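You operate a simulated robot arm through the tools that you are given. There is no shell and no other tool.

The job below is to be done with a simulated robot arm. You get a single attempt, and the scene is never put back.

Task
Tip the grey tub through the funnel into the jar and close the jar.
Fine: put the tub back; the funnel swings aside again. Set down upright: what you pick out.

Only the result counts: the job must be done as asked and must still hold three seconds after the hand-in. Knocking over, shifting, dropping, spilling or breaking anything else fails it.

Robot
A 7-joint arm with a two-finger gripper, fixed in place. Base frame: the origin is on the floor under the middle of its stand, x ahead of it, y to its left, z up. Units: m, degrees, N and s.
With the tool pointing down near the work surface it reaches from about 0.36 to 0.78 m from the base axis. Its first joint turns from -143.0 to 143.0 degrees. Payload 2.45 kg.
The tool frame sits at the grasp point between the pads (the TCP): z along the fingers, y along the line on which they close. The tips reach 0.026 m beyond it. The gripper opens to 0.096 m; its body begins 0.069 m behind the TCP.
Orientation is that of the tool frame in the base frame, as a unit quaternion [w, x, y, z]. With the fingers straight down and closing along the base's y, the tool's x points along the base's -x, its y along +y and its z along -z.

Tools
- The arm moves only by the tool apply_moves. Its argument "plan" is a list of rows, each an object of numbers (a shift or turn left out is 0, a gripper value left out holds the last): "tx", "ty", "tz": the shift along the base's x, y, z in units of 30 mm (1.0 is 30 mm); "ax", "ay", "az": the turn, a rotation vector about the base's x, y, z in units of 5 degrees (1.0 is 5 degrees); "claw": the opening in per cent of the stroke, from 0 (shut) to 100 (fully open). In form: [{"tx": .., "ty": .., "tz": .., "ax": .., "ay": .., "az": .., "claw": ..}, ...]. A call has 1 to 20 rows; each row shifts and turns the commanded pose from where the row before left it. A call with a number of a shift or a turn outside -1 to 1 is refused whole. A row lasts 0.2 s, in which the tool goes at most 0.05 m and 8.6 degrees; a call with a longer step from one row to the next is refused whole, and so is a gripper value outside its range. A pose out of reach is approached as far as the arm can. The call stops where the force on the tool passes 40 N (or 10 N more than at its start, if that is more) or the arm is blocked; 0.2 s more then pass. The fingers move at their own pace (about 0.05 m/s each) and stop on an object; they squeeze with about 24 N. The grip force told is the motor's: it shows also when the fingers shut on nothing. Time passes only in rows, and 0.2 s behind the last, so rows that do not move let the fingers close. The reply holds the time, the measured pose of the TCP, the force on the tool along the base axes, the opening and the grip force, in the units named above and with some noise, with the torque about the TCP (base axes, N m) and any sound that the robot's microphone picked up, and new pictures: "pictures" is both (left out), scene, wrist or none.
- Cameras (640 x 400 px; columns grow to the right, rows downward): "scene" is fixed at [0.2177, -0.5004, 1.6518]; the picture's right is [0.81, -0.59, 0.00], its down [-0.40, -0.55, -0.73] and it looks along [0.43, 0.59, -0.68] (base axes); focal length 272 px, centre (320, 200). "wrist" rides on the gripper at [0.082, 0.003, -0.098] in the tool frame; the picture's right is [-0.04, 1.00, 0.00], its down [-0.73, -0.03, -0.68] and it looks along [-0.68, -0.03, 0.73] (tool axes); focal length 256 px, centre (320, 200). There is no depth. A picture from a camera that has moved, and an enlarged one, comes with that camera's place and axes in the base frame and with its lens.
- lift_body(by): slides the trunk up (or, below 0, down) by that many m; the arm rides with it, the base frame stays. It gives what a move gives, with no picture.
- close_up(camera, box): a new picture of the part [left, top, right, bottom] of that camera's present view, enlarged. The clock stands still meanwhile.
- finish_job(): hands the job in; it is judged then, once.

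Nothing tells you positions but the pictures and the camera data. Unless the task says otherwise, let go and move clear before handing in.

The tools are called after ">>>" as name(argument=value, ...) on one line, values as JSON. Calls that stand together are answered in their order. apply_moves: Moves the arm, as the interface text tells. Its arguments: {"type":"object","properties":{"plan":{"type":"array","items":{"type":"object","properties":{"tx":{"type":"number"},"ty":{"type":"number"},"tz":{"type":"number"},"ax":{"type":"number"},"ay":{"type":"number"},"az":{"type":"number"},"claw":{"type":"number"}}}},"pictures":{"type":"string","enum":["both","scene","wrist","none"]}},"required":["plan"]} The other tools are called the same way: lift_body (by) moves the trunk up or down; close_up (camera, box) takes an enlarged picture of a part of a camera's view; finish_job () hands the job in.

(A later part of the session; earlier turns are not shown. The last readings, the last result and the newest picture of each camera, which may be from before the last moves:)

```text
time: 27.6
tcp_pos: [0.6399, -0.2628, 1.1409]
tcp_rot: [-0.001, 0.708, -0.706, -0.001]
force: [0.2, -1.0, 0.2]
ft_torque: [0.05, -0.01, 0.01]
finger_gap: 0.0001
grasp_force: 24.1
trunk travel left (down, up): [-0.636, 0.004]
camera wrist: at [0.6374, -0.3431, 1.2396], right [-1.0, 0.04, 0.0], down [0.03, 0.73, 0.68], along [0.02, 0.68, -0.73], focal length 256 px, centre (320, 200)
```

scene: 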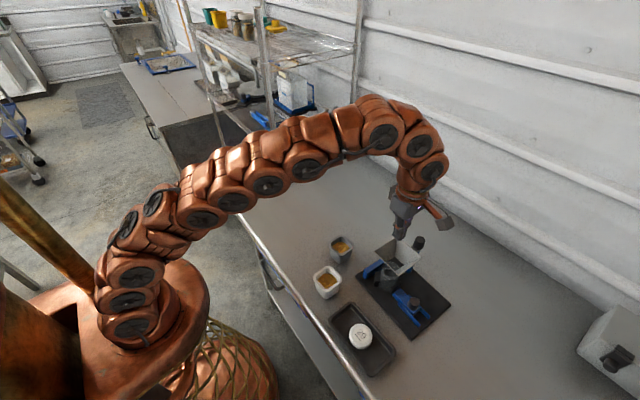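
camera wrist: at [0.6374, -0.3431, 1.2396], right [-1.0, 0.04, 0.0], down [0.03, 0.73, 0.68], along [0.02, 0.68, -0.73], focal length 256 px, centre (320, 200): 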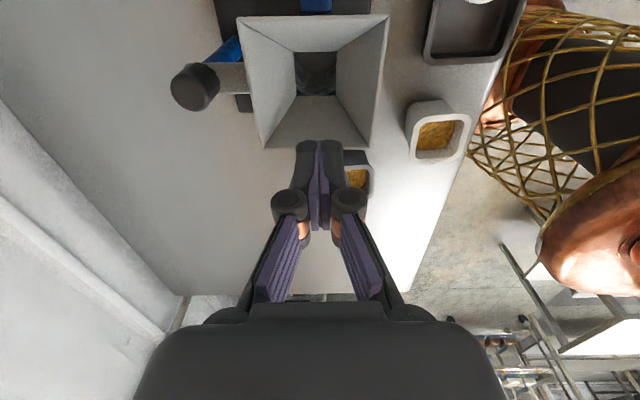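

The fingers hang right above the funnel. I'll descend about 2 cm into it and take a look before nudging.

>>> apply_moves(plan=[{"ty": -0.15, "tz": -0.7, "tx": 0.1}, {"tz": -0.7}, {"tz": -0.7}, {"tz": -0.6}, {}], pictures="wrist")

>>> close_up(camera="wrist", box=[220, 90, 420, 215])

```text
time: 28.8
tcp_pos: [0.6442, -0.2656, 1.0597]
tcp_rot: [0.0, 0.708, -0.706, 0.001]
force: [0.5, 0.9, -0.6]
ft_torque: [-0.01, 0.01, -0.03]
finger_gap: 0.0
grasp_force: 24.4
trunk travel left (down, up): [-0.636, 0.004]
camera wrist: at [0.6409, -0.3458, 1.1583], right [-1.0, 0.04, 0.0], down [0.03, 0.73, 0.68], along [0.03, 0.68, -0.73], focal length 256 px, centre (320, 200)
```

wrist: 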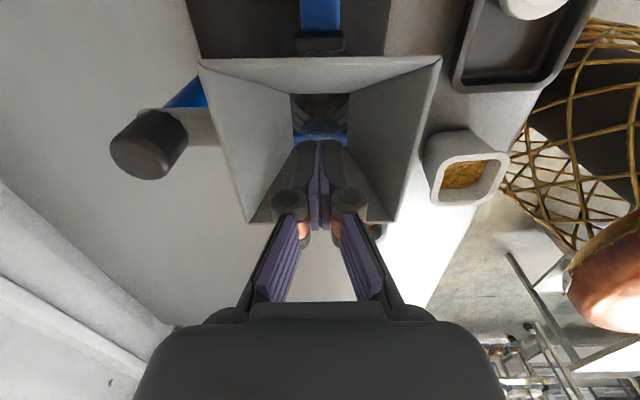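

```text
3.20 times, centred on (320, 152) of wrist
camera zoom: at [0.6409, -0.3458, 1.1583], right [-1.0, 0.04, 0.0], down [0.03, 0.73, 0.68], along [0.03, 0.68, -0.73], focal length 819 px, centre (320, 352)
```

zoom: 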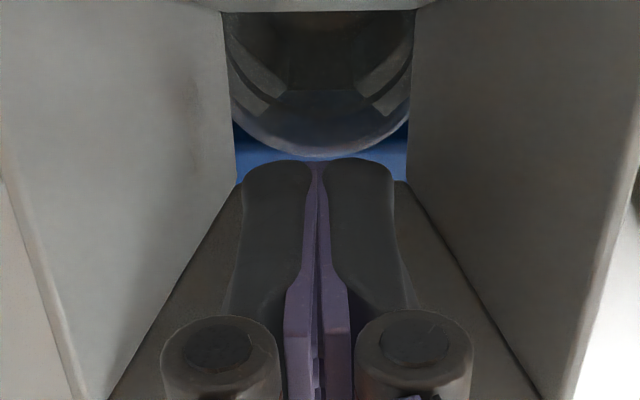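

The fingertips are inside, close to the +y wall. The near rim edge at row ~60 should move to about row 75 for a 5.5 mm correction, so I'll creep in +y at about 1.5 mm per row.

>>> apply_moves(plan=[{"ty": 0.06}, {"ty": 0.06}, {"ty": 0.06}, {"ty": 0.06}, {}], pictures="wrist")

```text
time: 30.0
tcp_pos: [0.6423, -0.26, 1.0605]
tcp_rot: [0.0, 0.708, -0.706, 0.0]
force: [0.3, 0.2, -0.6]
ft_torque: [0.0, -0.01, -0.04]
finger_gap: 0.0
grasp_force: 24.0
trunk travel left (down, up): [-0.636, 0.004]
camera wrist: at [0.6404, -0.3401, 1.1588], right [-1.0, 0.04, 0.0], down [0.03, 0.73, 0.68], along [0.03, 0.68, -0.73], focal length 256 px, centre (320, 200)
```

wrist: 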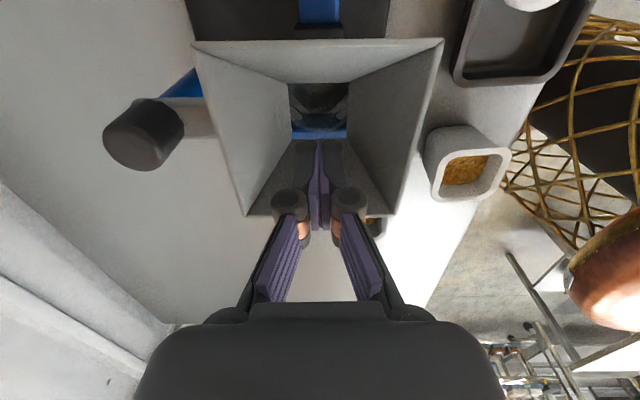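

The funnel has not moved yet, so there is no contact. I'll continue creeping.

>>> apply_moves(plan=[{"ty": 0.06}, {"ty": 0.06}, {"ty": 0.06}, {}], pictures="wrist")

```text
time: 31.0
tcp_pos: [0.6425, -0.2556, 1.0588]
tcp_rot: [0.0, 0.708, -0.707, 0.0]
force: [0.1, -0.3, 0.3]
ft_torque: [-0.02, -0.01, 0.0]
finger_gap: 0.0001
grasp_force: 24.0
trunk travel left (down, up): [-0.636, 0.004]
camera wrist: at [0.6399, -0.3351, 1.1591], right [-1.0, 0.04, 0.0], down [0.03, 0.73, 0.68], along [0.03, 0.68, -0.73], focal length 256 px, centre (320, 200)
```

wrist: 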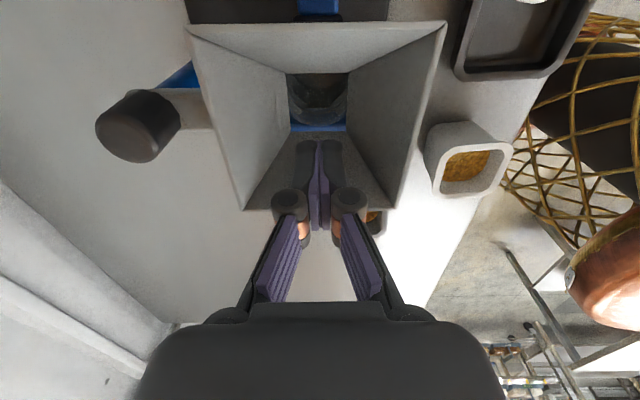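

Still no contact, so I'll keep creeping in small steps.

>>> apply_moves(plan=[{"ty": 0.06}, {"ty": 0.06}, {"ty": 0.06}, {}], pictures="wrist")

```text
time: 32.0
tcp_pos: [0.6421, -0.2499, 1.0588]
tcp_rot: [0.0, 0.708, -0.706, 0.001]
force: [0.6, -1.8, 1.8]
ft_torque: [-0.02, -0.02, -0.03]
finger_gap: 0.0
grasp_force: 23.5
trunk travel left (down, up): [-0.636, 0.004]
camera wrist: at [0.6395, -0.3303, 1.159], right [-1.0, 0.04, 0.0], down [0.03, 0.73, 0.68], along [0.03, 0.68, -0.73], focal length 256 px, centre (320, 200)
```

wrist: 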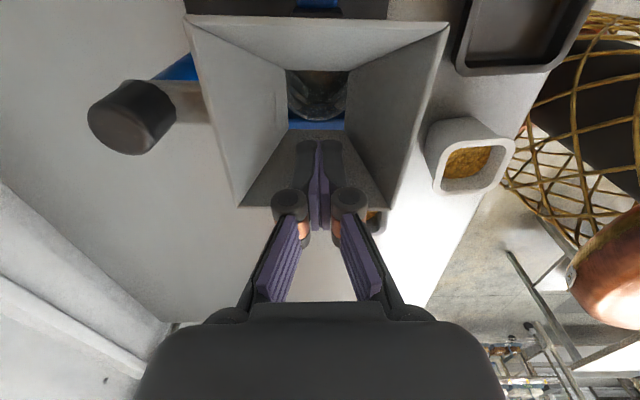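

Contact is made: the funnel moved about 3.5 mm with a small resisting force of ~2 N. Another 2 mm is needed.

>>> apply_moves(plan=[{"ty": 0.04}, {"ty": 0.03}, {}], pictures="wrist")

```text
time: 32.8
tcp_pos: [0.6422, -0.2467, 1.059]
tcp_rot: [-0.001, 0.708, -0.706, -0.001]
force: [0.0, -0.9, 0.0]
ft_torque: [-0.02, -0.02, -0.03]
finger_gap: 0.0
grasp_force: 23.7
trunk travel left (down, up): [-0.636, 0.004]
camera wrist: at [0.6398, -0.3273, 1.1582], right [-1.0, 0.04, 0.0], down [0.03, 0.73, 0.68], along [0.03, 0.68, -0.73], focal length 256 px, centre (320, 200)
```

wrist: 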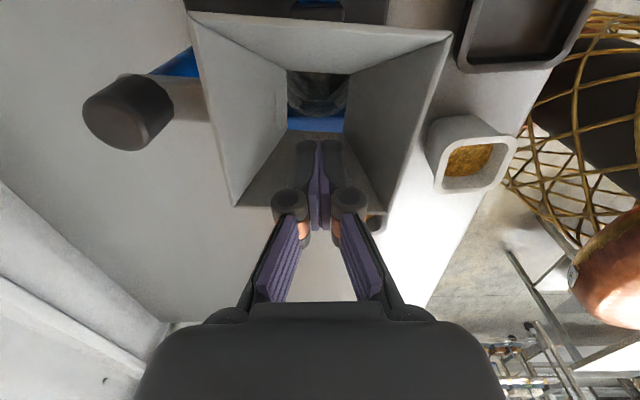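

The funnel has turned about 4–5°, putting its centre near y ≈ -0.268, which is within ~1.5 mm of the jar axis. I'll back off, lift out and verify from straight above again.

>>> apply_moves(plan=[{"ty": -0.3}, {"tz": 0.8}, {"tz": 1}, {"tz": 1}, {"tz": 0.4, "ax": -0.96, "ty": 0.3, "tx": -0.07, "claw": 100}, {"ax": -0.96, "ty": 0.3, "tx": -0.07}, {"ax": -0.96, "ty": 0.3, "tx": -0.07}, {"ax": -0.96, "ty": 0.3, "tx": -0.07}, {"ax": -0.96, "ty": 0.3, "tx": -0.07}, {"ax": -0.96, "ty": 0.3, "tx": -0.07}, {"ax": -0.96, "ty": 0.3, "tx": -0.07}, {"ax": -0.96, "ty": 0.3, "tx": -0.07}, {"ax": -0.92, "ty": 0.3, "tx": -0.07}, {}], pictures="wrist")

>>> close_up(camera="wrist", box=[240, 40, 368, 120])

>>> close_up(camera="wrist", box=[230, 30, 390, 130])

```text
time: 35.8
tcp_pos: [0.6227, -0.174, 1.1569]
tcp_rot: [0.26, 0.659, -0.657, 0.259]
force: [-0.2, -0.2, -0.6]
ft_torque: [0.0, 0.0, 0.0]
finger_gap: 0.096
grasp_force: 0.0
trunk travel left (down, up): [-0.636, 0.004]
camera wrist: at [0.6197, -0.1653, 1.284], right [-1.0, 0.03, -0.03], down [0.03, 1.0, 0.0], along [0.03, 0.0, -1.0], focal length 256 px, centre (320, 200)
```

wrist: 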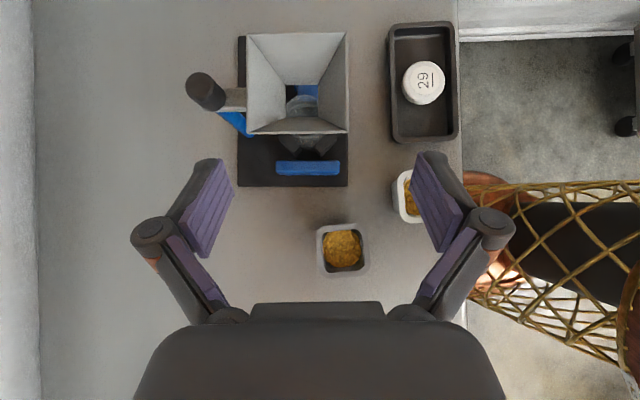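

```text
5.00 times, centred on (304, 80) of wrist
camera zoom: at [0.6197, -0.1653, 1.284], right [-1.0, 0.03, -0.03], down [0.03, 1.0, 0.0], along [0.03, 0.0, -1.0], focal length 1280 px, centre (400, 800)
```

zoom: 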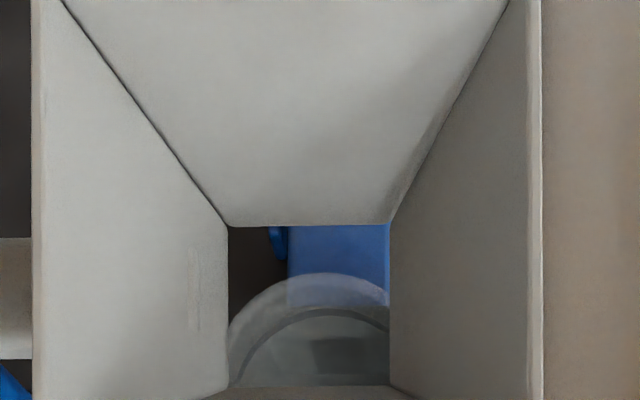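

```text
4.00 times, centred on (310, 80) of wrist
camera zoom: at [0.6197, -0.1653, 1.284], right [-1.0, 0.03, -0.03], down [0.03, 1.0, 0.0], along [0.03, 0.0, -1.0], focal length 1024 px, centre (360, 680)
```

zoom: 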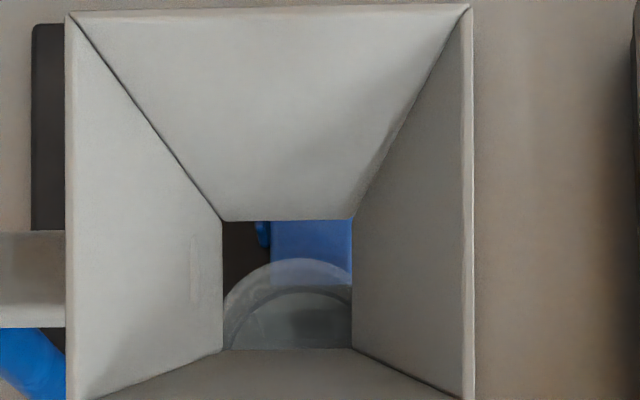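

The funnel has snapped back to its aligned position, so it has a spring-loaded rest there, which is presumably its working position over the jar. It is within ~4 mm of the jar axis and the walls guide inward, so that is good. Now I'll go to the +y side of the grey tub with the tool tilted to about 20° below horizontal.

>>> apply_moves(plan=[{"az": 1, "ty": 1}, {"ax": -0.77, "ay": -0.067, "ty": 1, "tx": -0.16}, {"ax": -0.77, "ay": -0.067, "ty": 1, "tx": -0.16}, {"ax": -0.77, "ay": -0.067, "ty": 1, "tx": -0.16}, {"ax": -0.77, "ay": -0.067, "ty": 1, "tx": -0.16}, {"ax": -0.77, "ay": -0.067, "ty": 1, "tx": -0.16}, {"ax": -0.77, "ay": -0.067, "ty": 0.9, "tx": -0.16}, {"ax": -0.77, "ay": -0.067, "tx": -0.1}, {}], pictures="both")

```text
time: 37.8
tcp_pos: [0.5922, 0.0337, 1.1549]
tcp_rot: [0.389, 0.604, -0.552, 0.424]
force: [-0.1, -0.1, 0.7]
ft_torque: [0.02, -0.03, 0.02]
finger_gap: 0.096
grasp_force: 0.0
trunk travel left (down, up): [-0.636, 0.004]
camera wrist: at [0.5833, 0.098, 1.2653], right [-1.0, -0.08, -0.04], down [-0.05, 0.89, -0.46], along [0.07, -0.46, -0.89], focal length 256 px, centre (320, 200)
```

scene: 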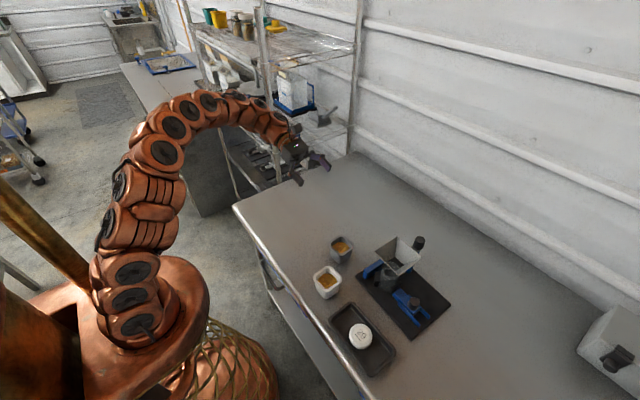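
wrist: 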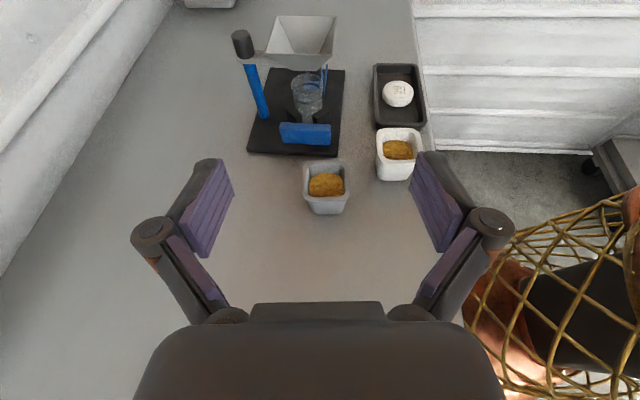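

A good side view now. I'll zoom in to check the outlet over the jar and measure the tub.

>>> close_up(camera="wrist", box=[230, 0, 390, 100])

>>> close_up(camera="wrist", box=[240, 60, 368, 150])

>>> close_up(camera="wrist", box=[290, 120, 450, 220])

```text
4.00 times, centred on (310, 50) of wrist
camera zoom: at [0.5833, 0.098, 1.2653], right [-1.0, -0.08, -0.04], down [-0.05, 0.89, -0.46], along [0.07, -0.46, -0.89], focal length 1024 px, centre (360, 800)
```

zoom: 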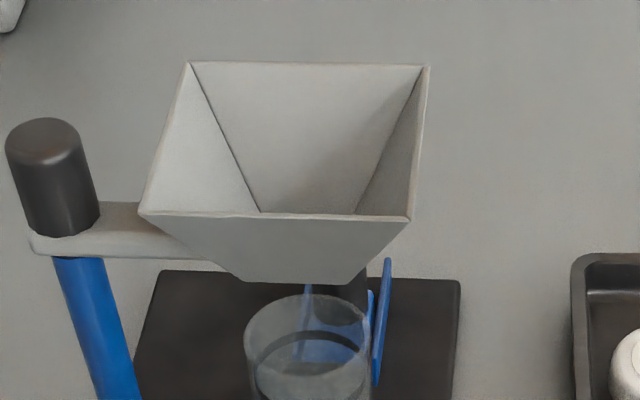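

```text
4.44 times, centred on (304, 105) of wrist
camera zoom: at [0.5833, 0.098, 1.2653], right [-1.0, -0.08, -0.04], down [-0.05, 0.89, -0.46], along [0.07, -0.46, -0.89], focal length 1138 px, centre (391, 622)
```

zoom: 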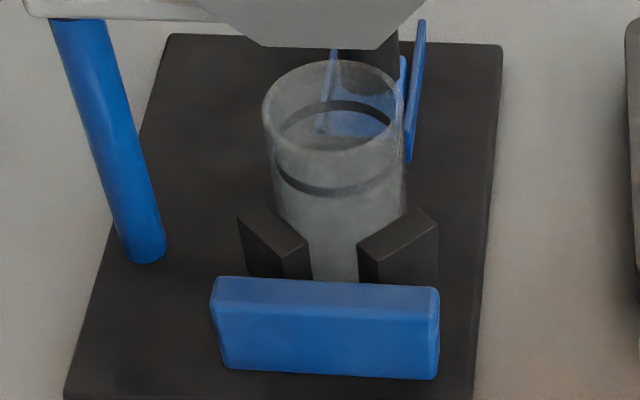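

```text
4.00 times, centred on (370, 170) of wrist
camera zoom: at [0.5833, 0.098, 1.2653], right [-1.0, -0.08, -0.04], down [-0.05, 0.89, -0.46], along [0.07, -0.46, -0.89], focal length 1024 px, centre (120, 320)
```

zoom: 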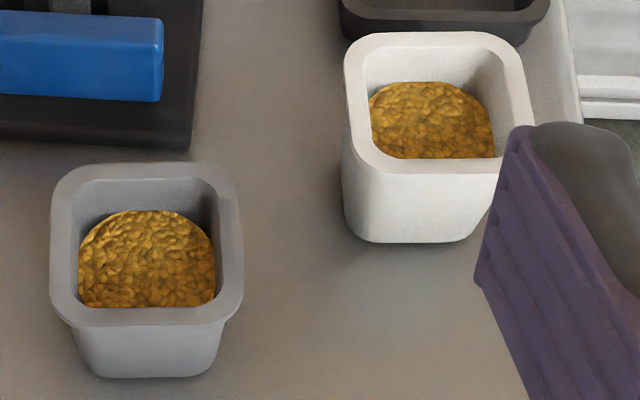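

The tub rim is at about (0.601, -0.099, z≈0.947) and the table at z≈0.878, with the tool yaw matching the tub. I'll descend to a pre-grasp point about 0.10 m behind the tub along the tool axis.

>>> apply_moves(plan=[{"claw": 93, "tz": -0.95, "ty": -0.15}, {"tz": -0.95, "ty": -0.15}, {"tz": -0.95, "ty": -0.15}, {"tz": -0.95, "ty": -0.15}, {"tz": -0.95, "ty": -0.15}, {"tz": -0.95, "ty": -0.15}, {"tz": -0.9, "ty": -0.15}, {}], pictures="both")

```text
time: 39.6
tcp_pos: [0.5928, 0.0022, 0.9577]
tcp_rot: [0.388, 0.604, -0.553, 0.423]
force: [-0.7, -0.8, 0.1]
ft_torque: [0.02, 0.02, -0.01]
finger_gap: 0.0893
grasp_force: 0.1
trunk travel left (down, up): [-0.636, 0.004]
camera wrist: at [0.5838, 0.0675, 1.0686], right [-1.0, -0.07, -0.04], down [-0.05, 0.89, -0.46], along [0.07, -0.45, -0.89], focal length 256 px, centre (320, 200)
```

scene: 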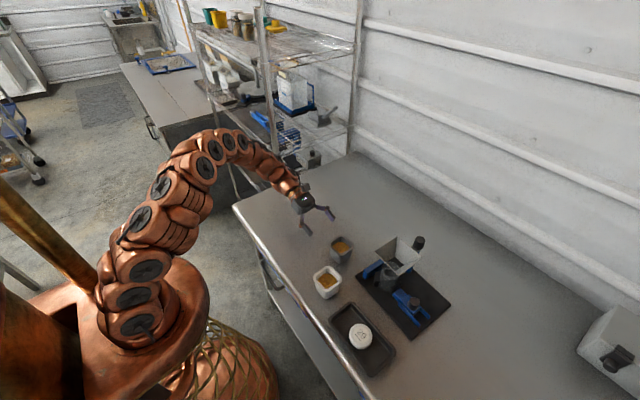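
wrist: 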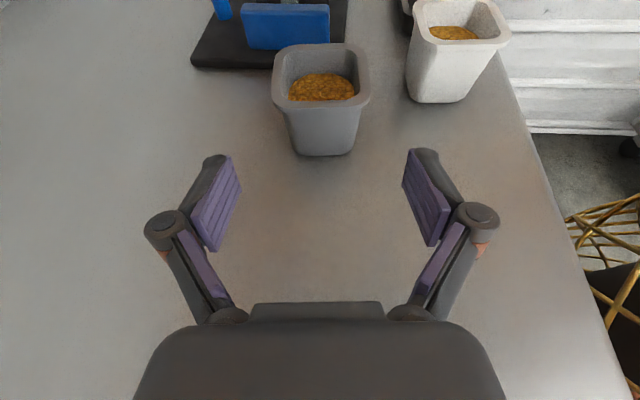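

The tub is centred between the fingers. I'll advance 0.10 m along the tool axis to straddle it.

>>> apply_moves(plan=[{"tx": 0.055, "ty": -0.625, "tz": -0.226}, {"tx": 0.055, "ty": -0.625, "tz": -0.226}, {"tx": 0.055, "ty": -0.625, "tz": -0.226}, {"tx": 0.055, "ty": -0.625, "tz": -0.226}, {"tx": 0.055, "ty": -0.625, "tz": -0.226}, {}], pictures="both")

>>> close_up(camera="scene", box=[270, 190, 400, 280])

```text
time: 41.0
tcp_pos: [0.5999, -0.0913, 0.9252]
tcp_rot: [0.389, 0.604, -0.553, 0.423]
force: [0.2, -0.5, 1.4]
ft_torque: [-0.03, 0.02, 0.01]
finger_gap: 0.0895
grasp_force: 0.0
trunk travel left (down, up): [-0.636, 0.004]
camera wrist: at [0.5928, -0.0259, 1.0367], right [-1.0, -0.07, -0.04], down [-0.05, 0.89, -0.46], along [0.07, -0.45, -0.89], focal length 256 px, centre (320, 200)
```

scene: 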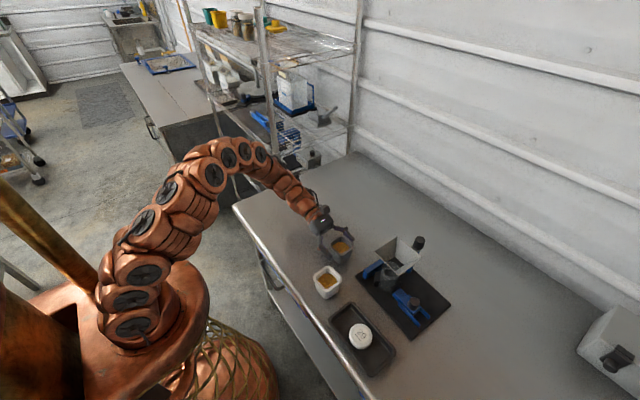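
wrist: 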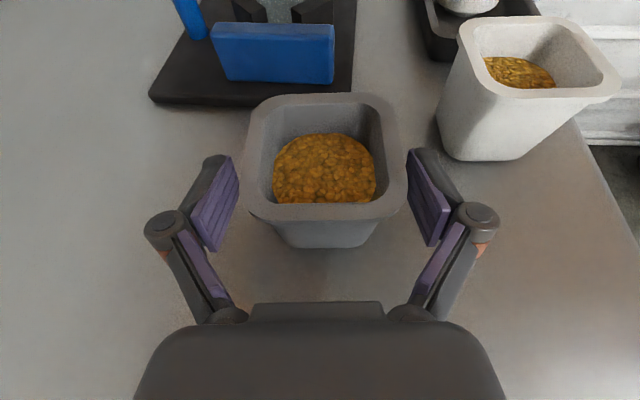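

```text
4.44 times, centred on (335, 235) of scene
camera zoom: at [0.2177, -0.5004, 1.6518], right [0.81, -0.59, 0.0], down [-0.4, -0.55, -0.73], along [0.43, 0.59, -0.68], focal length 1210 px, centre (253, 44)
```

zoom: 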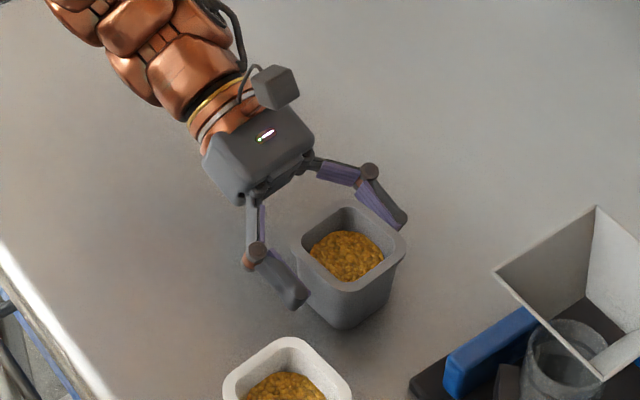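

The fingers straddle the tub well. I'll go 5 mm deeper and close the grip.

>>> apply_moves(plan=[{"tx": 0.015, "ty": -0.17, "tz": -0.06}, {"claw": 0}, {}, {}, {}, {}], pictures="both")

>>> close_up(camera="wrist", box=[200, 70, 440, 270])

```text
time: 42.4
tcp_pos: [0.6013, -0.0973, 0.9242]
tcp_rot: [0.388, 0.604, -0.553, 0.422]
force: [0.5, -0.8, 0.5]
ft_torque: [0.05, -0.02, 0.01]
finger_gap: 0.0598
grasp_force: 23.7
trunk travel left (down, up): [-0.636, 0.004]
camera wrist: at [0.5928, -0.032, 1.0344], right [-1.0, -0.07, -0.04], down [-0.05, 0.89, -0.46], along [0.07, -0.45, -0.89], focal length 256 px, centre (320, 200)
```

scene: 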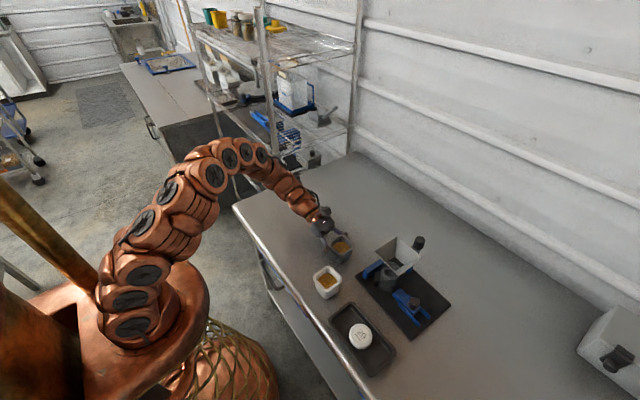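
wrist: 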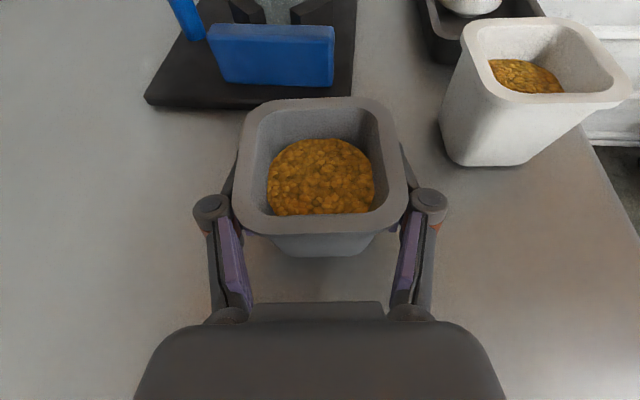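

```text
2.00 times, centred on (320, 170) of wrist
camera zoom: at [0.5928, -0.032, 1.0344], right [-1.0, -0.07, -0.04], down [-0.05, 0.89, -0.46], along [0.07, -0.45, -0.89], focal length 512 px, centre (320, 260)
```

zoom: 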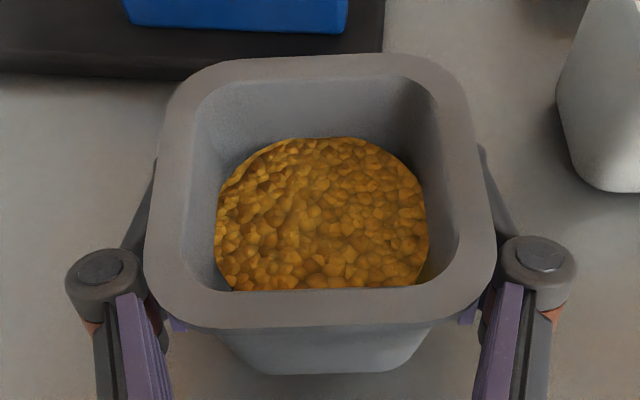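

Gripped: gap 0.0598 m at 24 N, with the fingers under the rim. I'll lift straight up smoothly and check the hold.

>>> apply_moves(plan=[{"tz": 0.2}, {"tz": 0.5}, {"tz": 0.8}, {"tz": 1}, {"tz": 1}, {"tz": 1}, {"tz": 1}, {"tz": 1}, {"tz": 0.7}, {"tz": 0.3}, {}], pictures="both")

```text
time: 44.8
tcp_pos: [0.5987, -0.0986, 1.1472]
tcp_rot: [0.388, 0.605, -0.553, 0.422]
force: [1.0, -0.2, -1.4]
ft_torque: [-0.04, 0.01, 0.02]
finger_gap: 0.0593
grasp_force: 24.1
trunk travel left (down, up): [-0.636, 0.004]
camera wrist: at [0.591, -0.0336, 1.2582], right [-1.0, -0.07, -0.04], down [-0.05, 0.89, -0.46], along [0.07, -0.45, -0.89], focal length 256 px, centre (320, 200)
```

scene: 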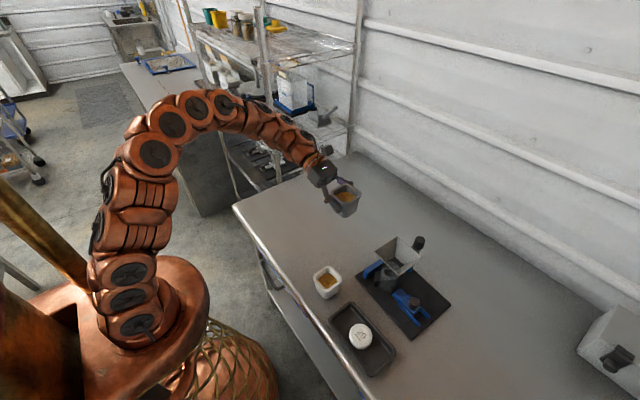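
wrist: 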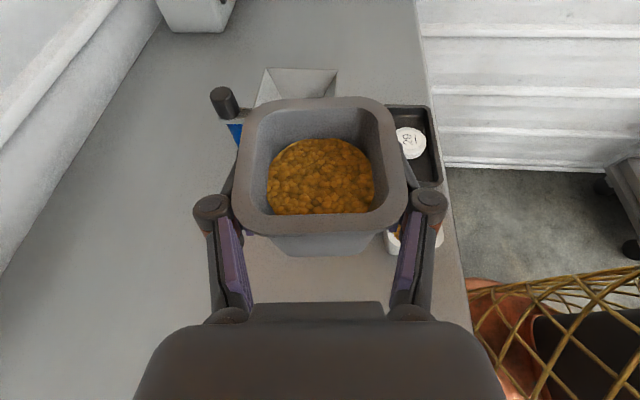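

The tub is held firmly and level. Now I'll carry it to just behind the funnel on the +y side, yawing the tool by -25°, so the pouring lip points over the funnel and the wrist stays in reach.

>>> apply_moves(plan=[{"tx": 0.2, "ty": -0.4, "az": -0.5, "tz": 0.1}, {"tx": 0.3, "ty": -0.65, "az": -0.75, "tz": 0.1}, {"tx": 0.32, "ty": -0.7, "az": -0.75, "tz": 0.1}, {"tx": 0.32, "ty": -0.7, "az": -0.75}, {"tx": 0.32, "ty": -0.7, "az": -0.75}, {"tx": 0.32, "ty": -0.65, "az": -0.75}, {"tx": 0.22, "ty": -0.4, "az": -0.75}, {"tx": 0.04, "ty": -0.2}, {}], pictures="both")

>>> close_up(camera="scene", box=[340, 180, 440, 280])

```text
time: 46.8
tcp_pos: [0.6611, -0.2286, 1.1549]
tcp_rot: [-0.471, -0.47, 0.671, -0.328]
force: [0.2, 1.2, -1.2]
ft_torque: [-0.02, -0.01, -0.01]
finger_gap: 0.0595
grasp_force: 24.4
trunk travel left (down, up): [-0.636, 0.004]
camera wrist: at [0.6803, -0.1671, 1.2665], right [-0.93, 0.35, -0.04], down [0.33, 0.83, -0.46], along [-0.13, -0.44, -0.89], focal length 256 px, centre (320, 200)
```

scene: 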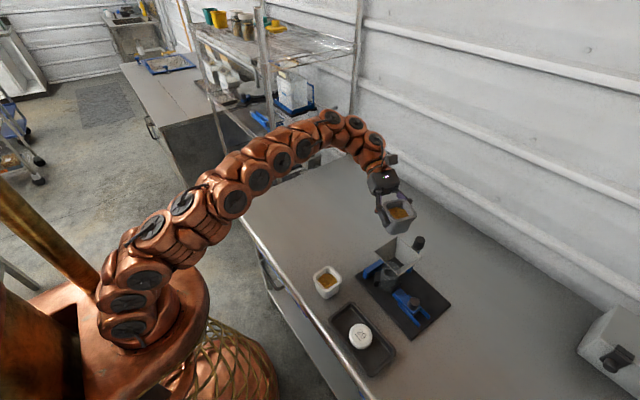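
wrist: 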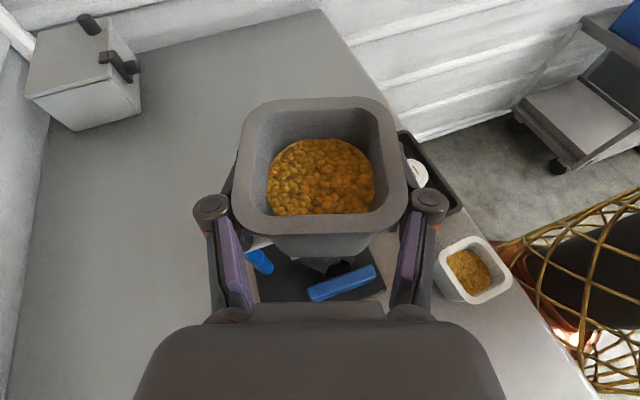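

```text
4.00 times, centred on (390, 230) of scene
camera zoom: at [0.2177, -0.5004, 1.6518], right [0.81, -0.59, 0.0], down [-0.4, -0.55, -0.73], along [0.43, 0.59, -0.68], focal length 1089 px, centre (40, 80)
```

zoom: 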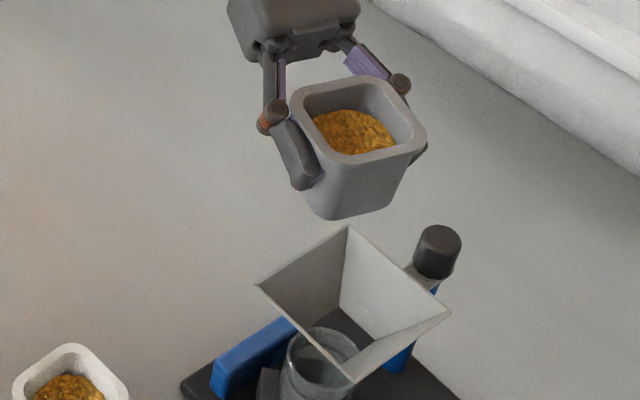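

The tub is positioned with its lip direction over the funnel. I'll begin tipping to 45° while lowering slightly, and then look.

>>> apply_moves(plan=[{"ax": 0.47, "ay": -0.172, "tz": -0.1}, {"ax": 0.939, "ay": -0.344, "tz": -0.14}, {"ax": 0.939, "ay": -0.344, "tz": -0.14}, {"ax": 0.939, "ay": -0.344, "tz": -0.14}, {"ax": 0.939, "ay": -0.344, "tz": -0.14}, {"ax": 0.939, "ay": -0.344, "tz": -0.14}, {"ax": 0.939, "ay": -0.344, "tz": -0.14}, {"ax": 0.939, "ay": -0.344, "tz": -0.14}, {"ax": 0.939, "ay": -0.344, "tz": -0.14}, {"ax": 0.47, "ay": -0.172}, {}], pictures="both")

>>> close_up(camera="scene", box=[340, 180, 440, 280])

```text
time: 49.2
tcp_pos: [0.6607, -0.2287, 1.1189]
tcp_rot: [-0.177, -0.561, 0.799, -0.124]
force: [0.2, -0.2, -1.0]
ft_torque: [-0.01, 0.01, -0.01]
finger_gap: 0.0593
grasp_force: 23.9
trunk travel left (down, up): [-0.636, 0.004]
camera wrist: at [0.6466, -0.2579, 1.2435], right [-0.93, 0.37, -0.02], down [0.35, 0.89, 0.31], along [0.13, 0.28, -0.95], focal length 256 px, centre (320, 200)
```

scene: 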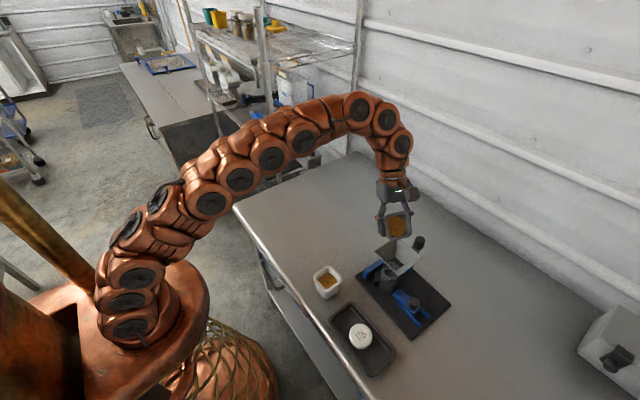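
wrist: 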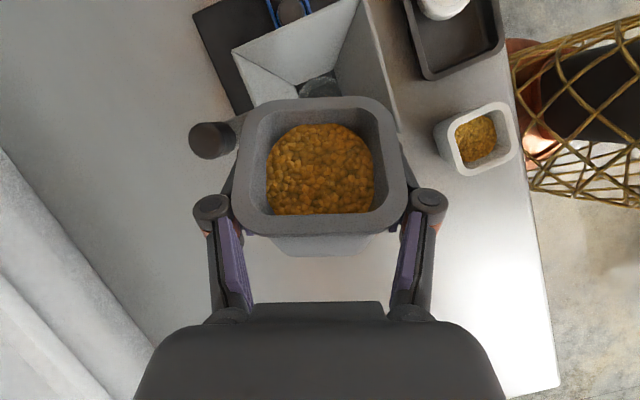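

```text
4.00 times, centred on (390, 230) of scene
camera zoom: at [0.2177, -0.5004, 1.6518], right [0.81, -0.59, 0.0], down [-0.4, -0.55, -0.73], along [0.43, 0.59, -0.68], focal length 1089 px, centre (40, 80)
```

zoom: 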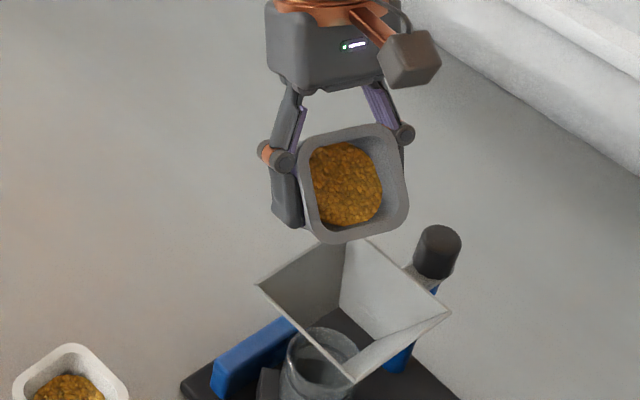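

Nothing has flowed yet at 45°, and the lip sits over the funnel's middle. I'll continue to 60° and then 75° in steps.

>>> apply_moves(plan=[{"ax": 0.939, "ay": -0.344, "tz": -0.05}, {"ax": 0.939, "ay": -0.344, "tz": -0.05}, {"ax": 0.939, "ay": -0.344, "tz": -0.05}, {}], pictures="both")

>>> close_up(camera="scene", box=[340, 180, 440, 280])

```text
time: 50.2
tcp_pos: [0.6627, -0.2301, 1.1156]
tcp_rot: [-0.07, -0.572, 0.815, -0.05]
force: [-0.8, 0.1, -1.2]
ft_torque: [0.02, -0.01, -0.01]
finger_gap: 0.0593
grasp_force: 24.3
trunk travel left (down, up): [-0.636, 0.004]
camera wrist: at [0.6365, -0.2875, 1.2268], right [-0.93, 0.38, -0.01], down [0.31, 0.78, 0.54], along [0.21, 0.5, -0.84], focal length 256 px, centre (320, 200)
```

scene: 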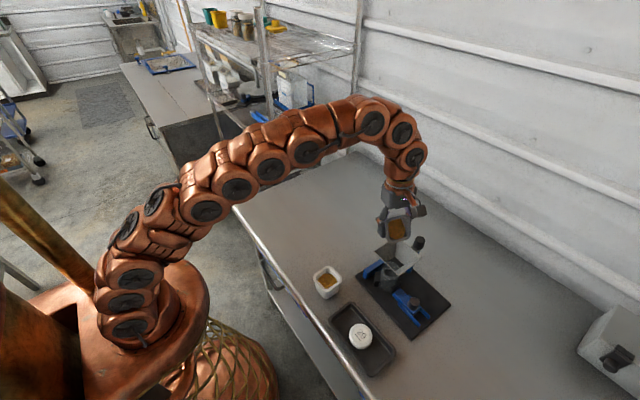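
wrist: 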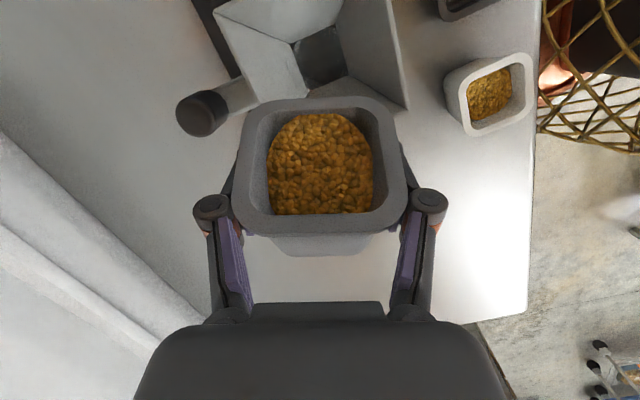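

```text
4.00 times, centred on (390, 230) of scene
camera zoom: at [0.2177, -0.5004, 1.6518], right [0.81, -0.59, 0.0], down [-0.4, -0.55, -0.73], along [0.43, 0.59, -0.68], focal length 1089 px, centre (40, 80)
```

zoom: 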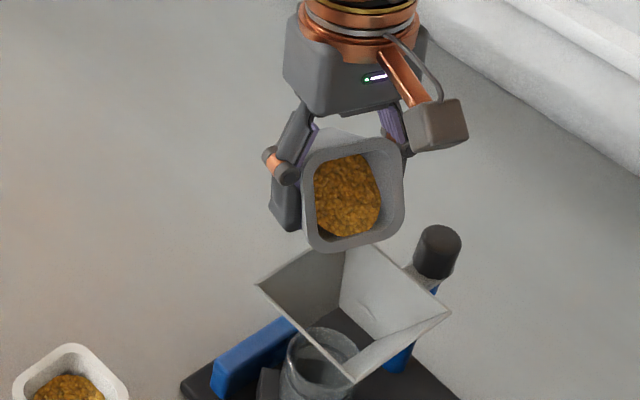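

Still mostly holding at 60°. I'll go on to 75° at half speed, keeping the lip just behind the funnel centre.

>>> apply_moves(plan=[{"ax": 0.47, "ay": -0.172, "tx": -0.013, "ty": -0.037}, {"ax": 0.47, "ay": -0.172, "tx": -0.013, "ty": -0.037}, {"ax": 0.47, "ay": -0.172, "tx": -0.013, "ty": -0.037}, {"ax": 0.47, "ay": -0.172, "tx": -0.013, "ty": -0.037}, {"ax": 0.47, "ay": -0.172, "tx": -0.013, "ty": -0.037}, {"ax": 0.47, "ay": -0.172, "tx": -0.013, "ty": -0.037}, {}], pictures="both")

>>> close_up(camera="scene", box=[340, 180, 440, 280])

```text
time: 51.8
tcp_pos: [0.6581, -0.2364, 1.1159]
tcp_rot: [0.038, -0.573, 0.818, 0.024]
force: [0.0, -0.3, -1.3]
ft_torque: [0.04, 0.0, 0.0]
finger_gap: 0.0594
grasp_force: 24.1
trunk travel left (down, up): [-0.636, 0.004]
camera wrist: at [0.625, -0.3185, 1.2065], right [-0.93, 0.38, 0.0], down [0.26, 0.62, 0.74], along [0.28, 0.69, -0.67], focal length 256 px, centre (320, 200)
```

scene: 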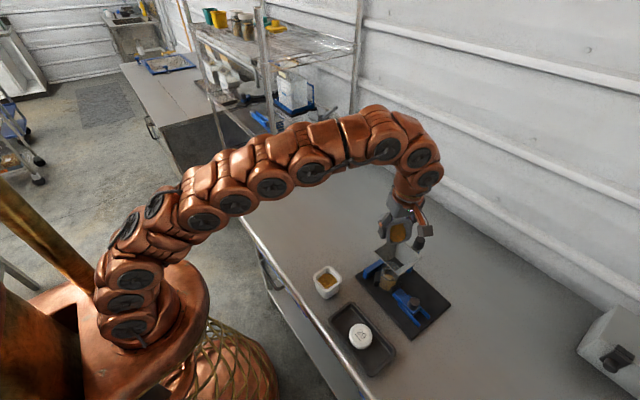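
wrist: 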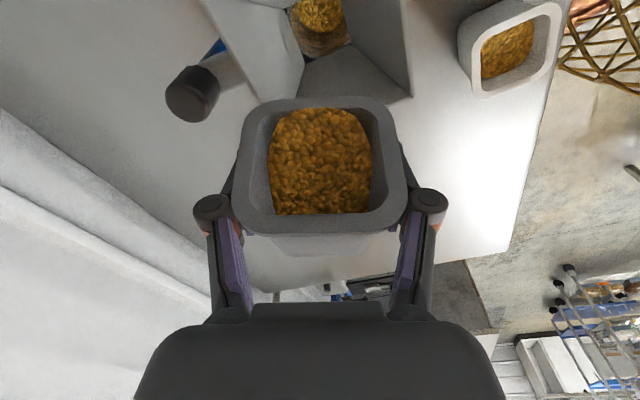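

```text
4.00 times, centred on (390, 230) of scene
camera zoom: at [0.2177, -0.5004, 1.6518], right [0.81, -0.59, 0.0], down [-0.4, -0.55, -0.73], along [0.43, 0.59, -0.68], focal length 1089 px, centre (40, 80)
```

zoom: 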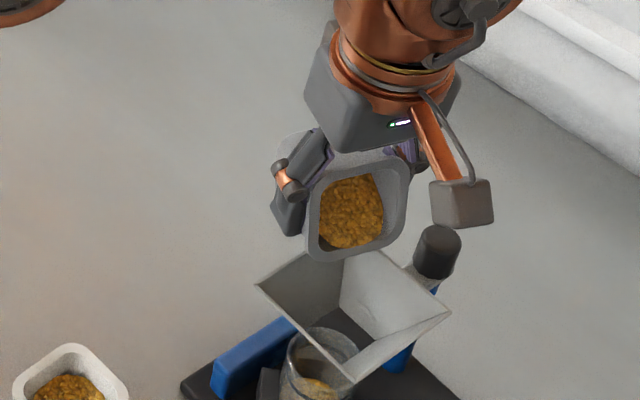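

Grains are now running through the funnel into the jar, with no spill visible. I'll continue slowly to 90°.

>>> apply_moves(plan=[{"ax": 0.47, "ay": -0.172, "tx": -0.022, "ty": -0.06}, {"ax": 0.47, "ay": -0.172, "tx": -0.022, "ty": -0.06}, {"ax": 0.47, "ay": -0.172, "tx": -0.022, "ty": -0.06}, {"ax": 0.47, "ay": -0.172, "tx": -0.022, "ty": -0.06}, {"ax": 0.47, "ay": -0.172, "tx": -0.022, "ty": -0.06}, {"ax": 0.47, "ay": -0.172, "tx": -0.022, "ty": -0.06}, {}, {}], pictures="both")

>>> close_up(camera="scene", box=[340, 180, 440, 280])

>>> close_up(camera="wrist", box=[200, 0, 440, 150])

```text
time: 53.6
tcp_pos: [0.6547, -0.2484, 1.1158]
tcp_rot: [0.144, -0.564, 0.808, 0.098]
force: [-0.1, 0.3, -1.1]
ft_torque: [0.0, 0.03, -0.01]
finger_gap: 0.0594
grasp_force: 24.0
trunk travel left (down, up): [-0.636, 0.004]
camera wrist: at [0.6138, -0.3487, 1.1809], right [-0.93, 0.38, 0.01], down [0.18, 0.42, 0.89], along [0.33, 0.82, -0.46], focal length 256 px, centre (320, 200)
```

scene: 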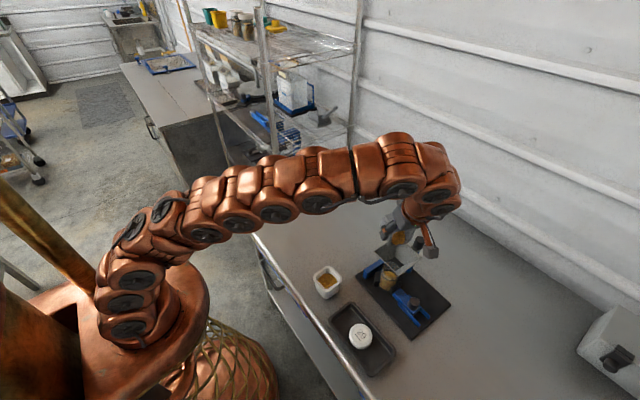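
wrist: 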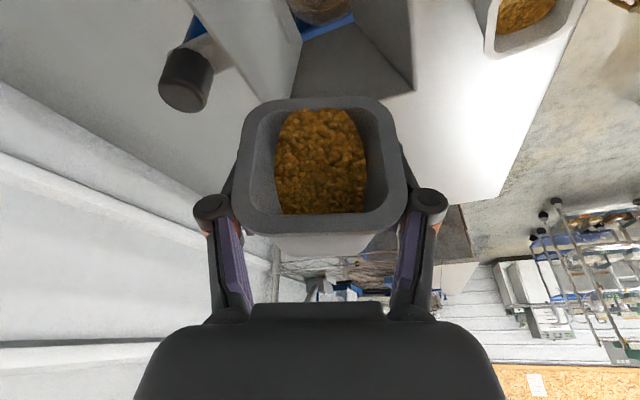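

```text
4.00 times, centred on (390, 230) of scene
camera zoom: at [0.2177, -0.5004, 1.6518], right [0.81, -0.59, 0.0], down [-0.4, -0.55, -0.73], along [0.43, 0.59, -0.68], focal length 1089 px, centre (40, 80)
```

zoom: 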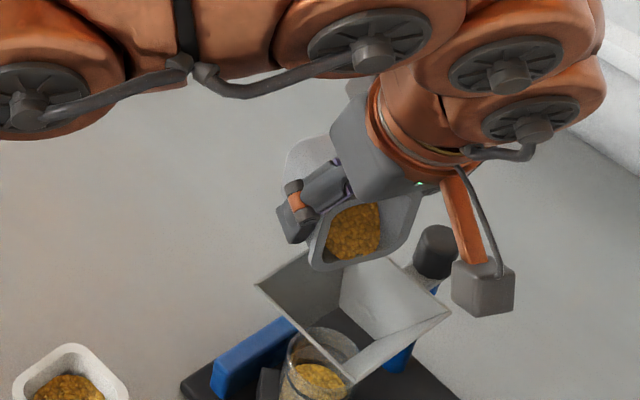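

```text
2.67 times, centred on (320, 75) of wrist
camera zoom: at [0.6138, -0.3487, 1.1809], right [-0.93, 0.38, 0.01], down [0.18, 0.42, 0.89], along [0.33, 0.82, -0.46], focal length 683 px, centre (320, 533)
```

zoom: 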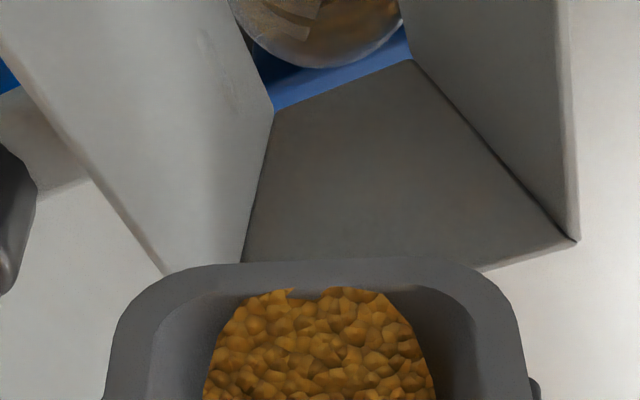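

The jar is filling nicely and nothing has spilled. I'll tip on to 105°.

>>> apply_moves(plan=[{"ax": 0.47, "ay": -0.172, "tx": -0.025, "ty": -0.068, "tz": 0.02}, {"ax": 0.47, "ay": -0.172, "tx": -0.025, "ty": -0.068, "tz": 0.02}, {"ax": 0.47, "ay": -0.172, "tx": -0.025, "ty": -0.068, "tz": 0.02}, {"ax": 0.47, "ay": -0.172, "tx": -0.025, "ty": -0.068, "tz": 0.02}, {"ax": 0.47, "ay": -0.172, "tx": -0.025, "ty": -0.068, "tz": 0.02}, {"ax": 0.47, "ay": -0.172, "tx": -0.025, "ty": -0.068, "tz": 0.02}, {}, {}], pictures="both")

>>> close_up(camera="scene", box=[340, 180, 440, 280])

>>> close_up(camera="wrist", box=[200, 0, 440, 150])

```text
time: 55.4
tcp_pos: [0.6495, -0.2589, 1.1176]
tcp_rot: [0.247, -0.548, 0.781, 0.172]
force: [-0.3, 0.2, -0.5]
ft_torque: [0.02, 0.07, 0.03]
finger_gap: 0.0592
grasp_force: 24.6
trunk travel left (down, up): [-0.636, 0.004]
camera wrist: at [0.6047, -0.3727, 1.1524], right [-0.93, 0.37, 0.02], down [0.1, 0.19, 0.98], along [0.36, 0.91, -0.21], focal length 256 px, centre (320, 200)
```

scene: 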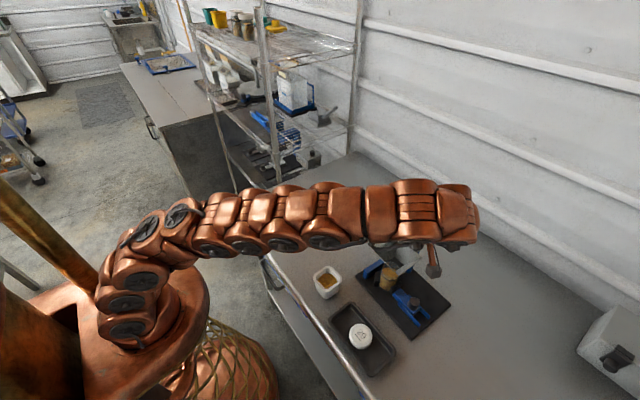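
wrist: 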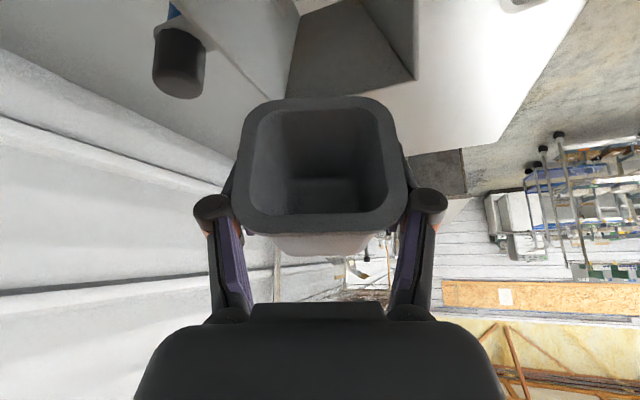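

```text
4.00 times, centred on (390, 230) of scene
camera zoom: at [0.2177, -0.5004, 1.6518], right [0.81, -0.59, 0.0], down [-0.4, -0.55, -0.73], along [0.43, 0.59, -0.68], focal length 1089 px, centre (40, 80)
```

zoom: 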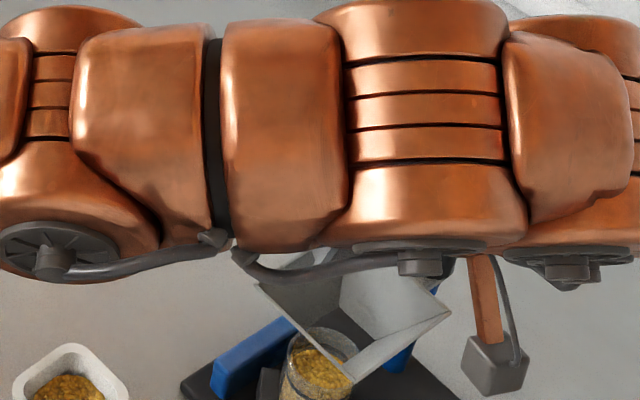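

```text
2.67 times, centred on (320, 75) of wrist
camera zoom: at [0.6047, -0.3727, 1.1524], right [-0.93, 0.37, 0.02], down [0.1, 0.19, 0.98], along [0.36, 0.91, -0.21], focal length 683 px, centre (320, 533)
```

zoom: 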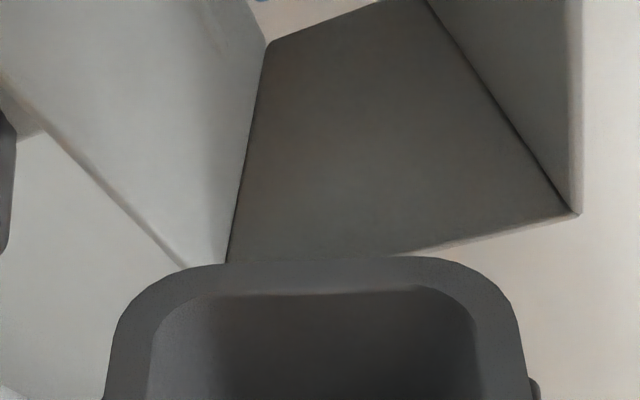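

The tub looks empty. I'll check its interior closely.

>>> close_up(camera="wrist", box=[230, 90, 410, 240])

>>> close_up(camera="scene", box=[360, 240, 420, 290])

```text
2.67 times, centred on (320, 165) of wrist
camera zoom: at [0.6047, -0.3727, 1.1524], right [-0.93, 0.37, 0.02], down [0.1, 0.19, 0.98], along [0.36, 0.91, -0.21], focal length 683 px, centre (320, 293)
```

zoom: 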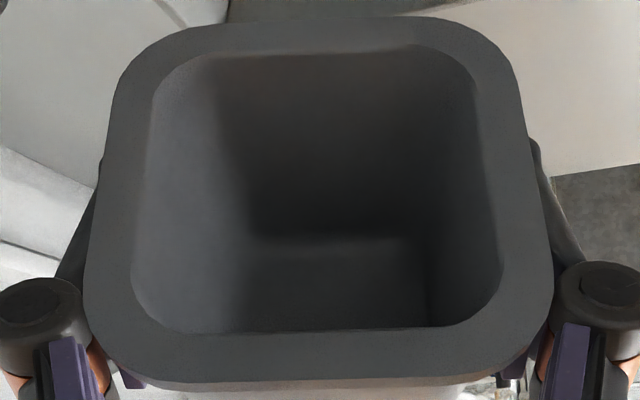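

```text
8.00 times, centred on (390, 265) of scene
camera zoom: at [0.2177, -0.5004, 1.6518], right [0.81, -0.59, 0.0], down [-0.4, -0.55, -0.73], along [0.43, 0.59, -0.68], focal length 2178 px, centre (-240, -320)
```

zoom: 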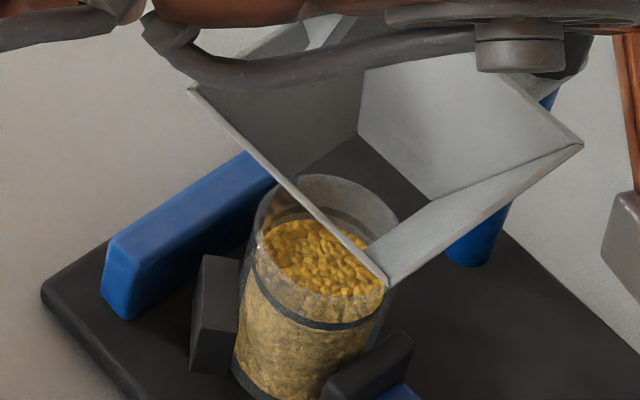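

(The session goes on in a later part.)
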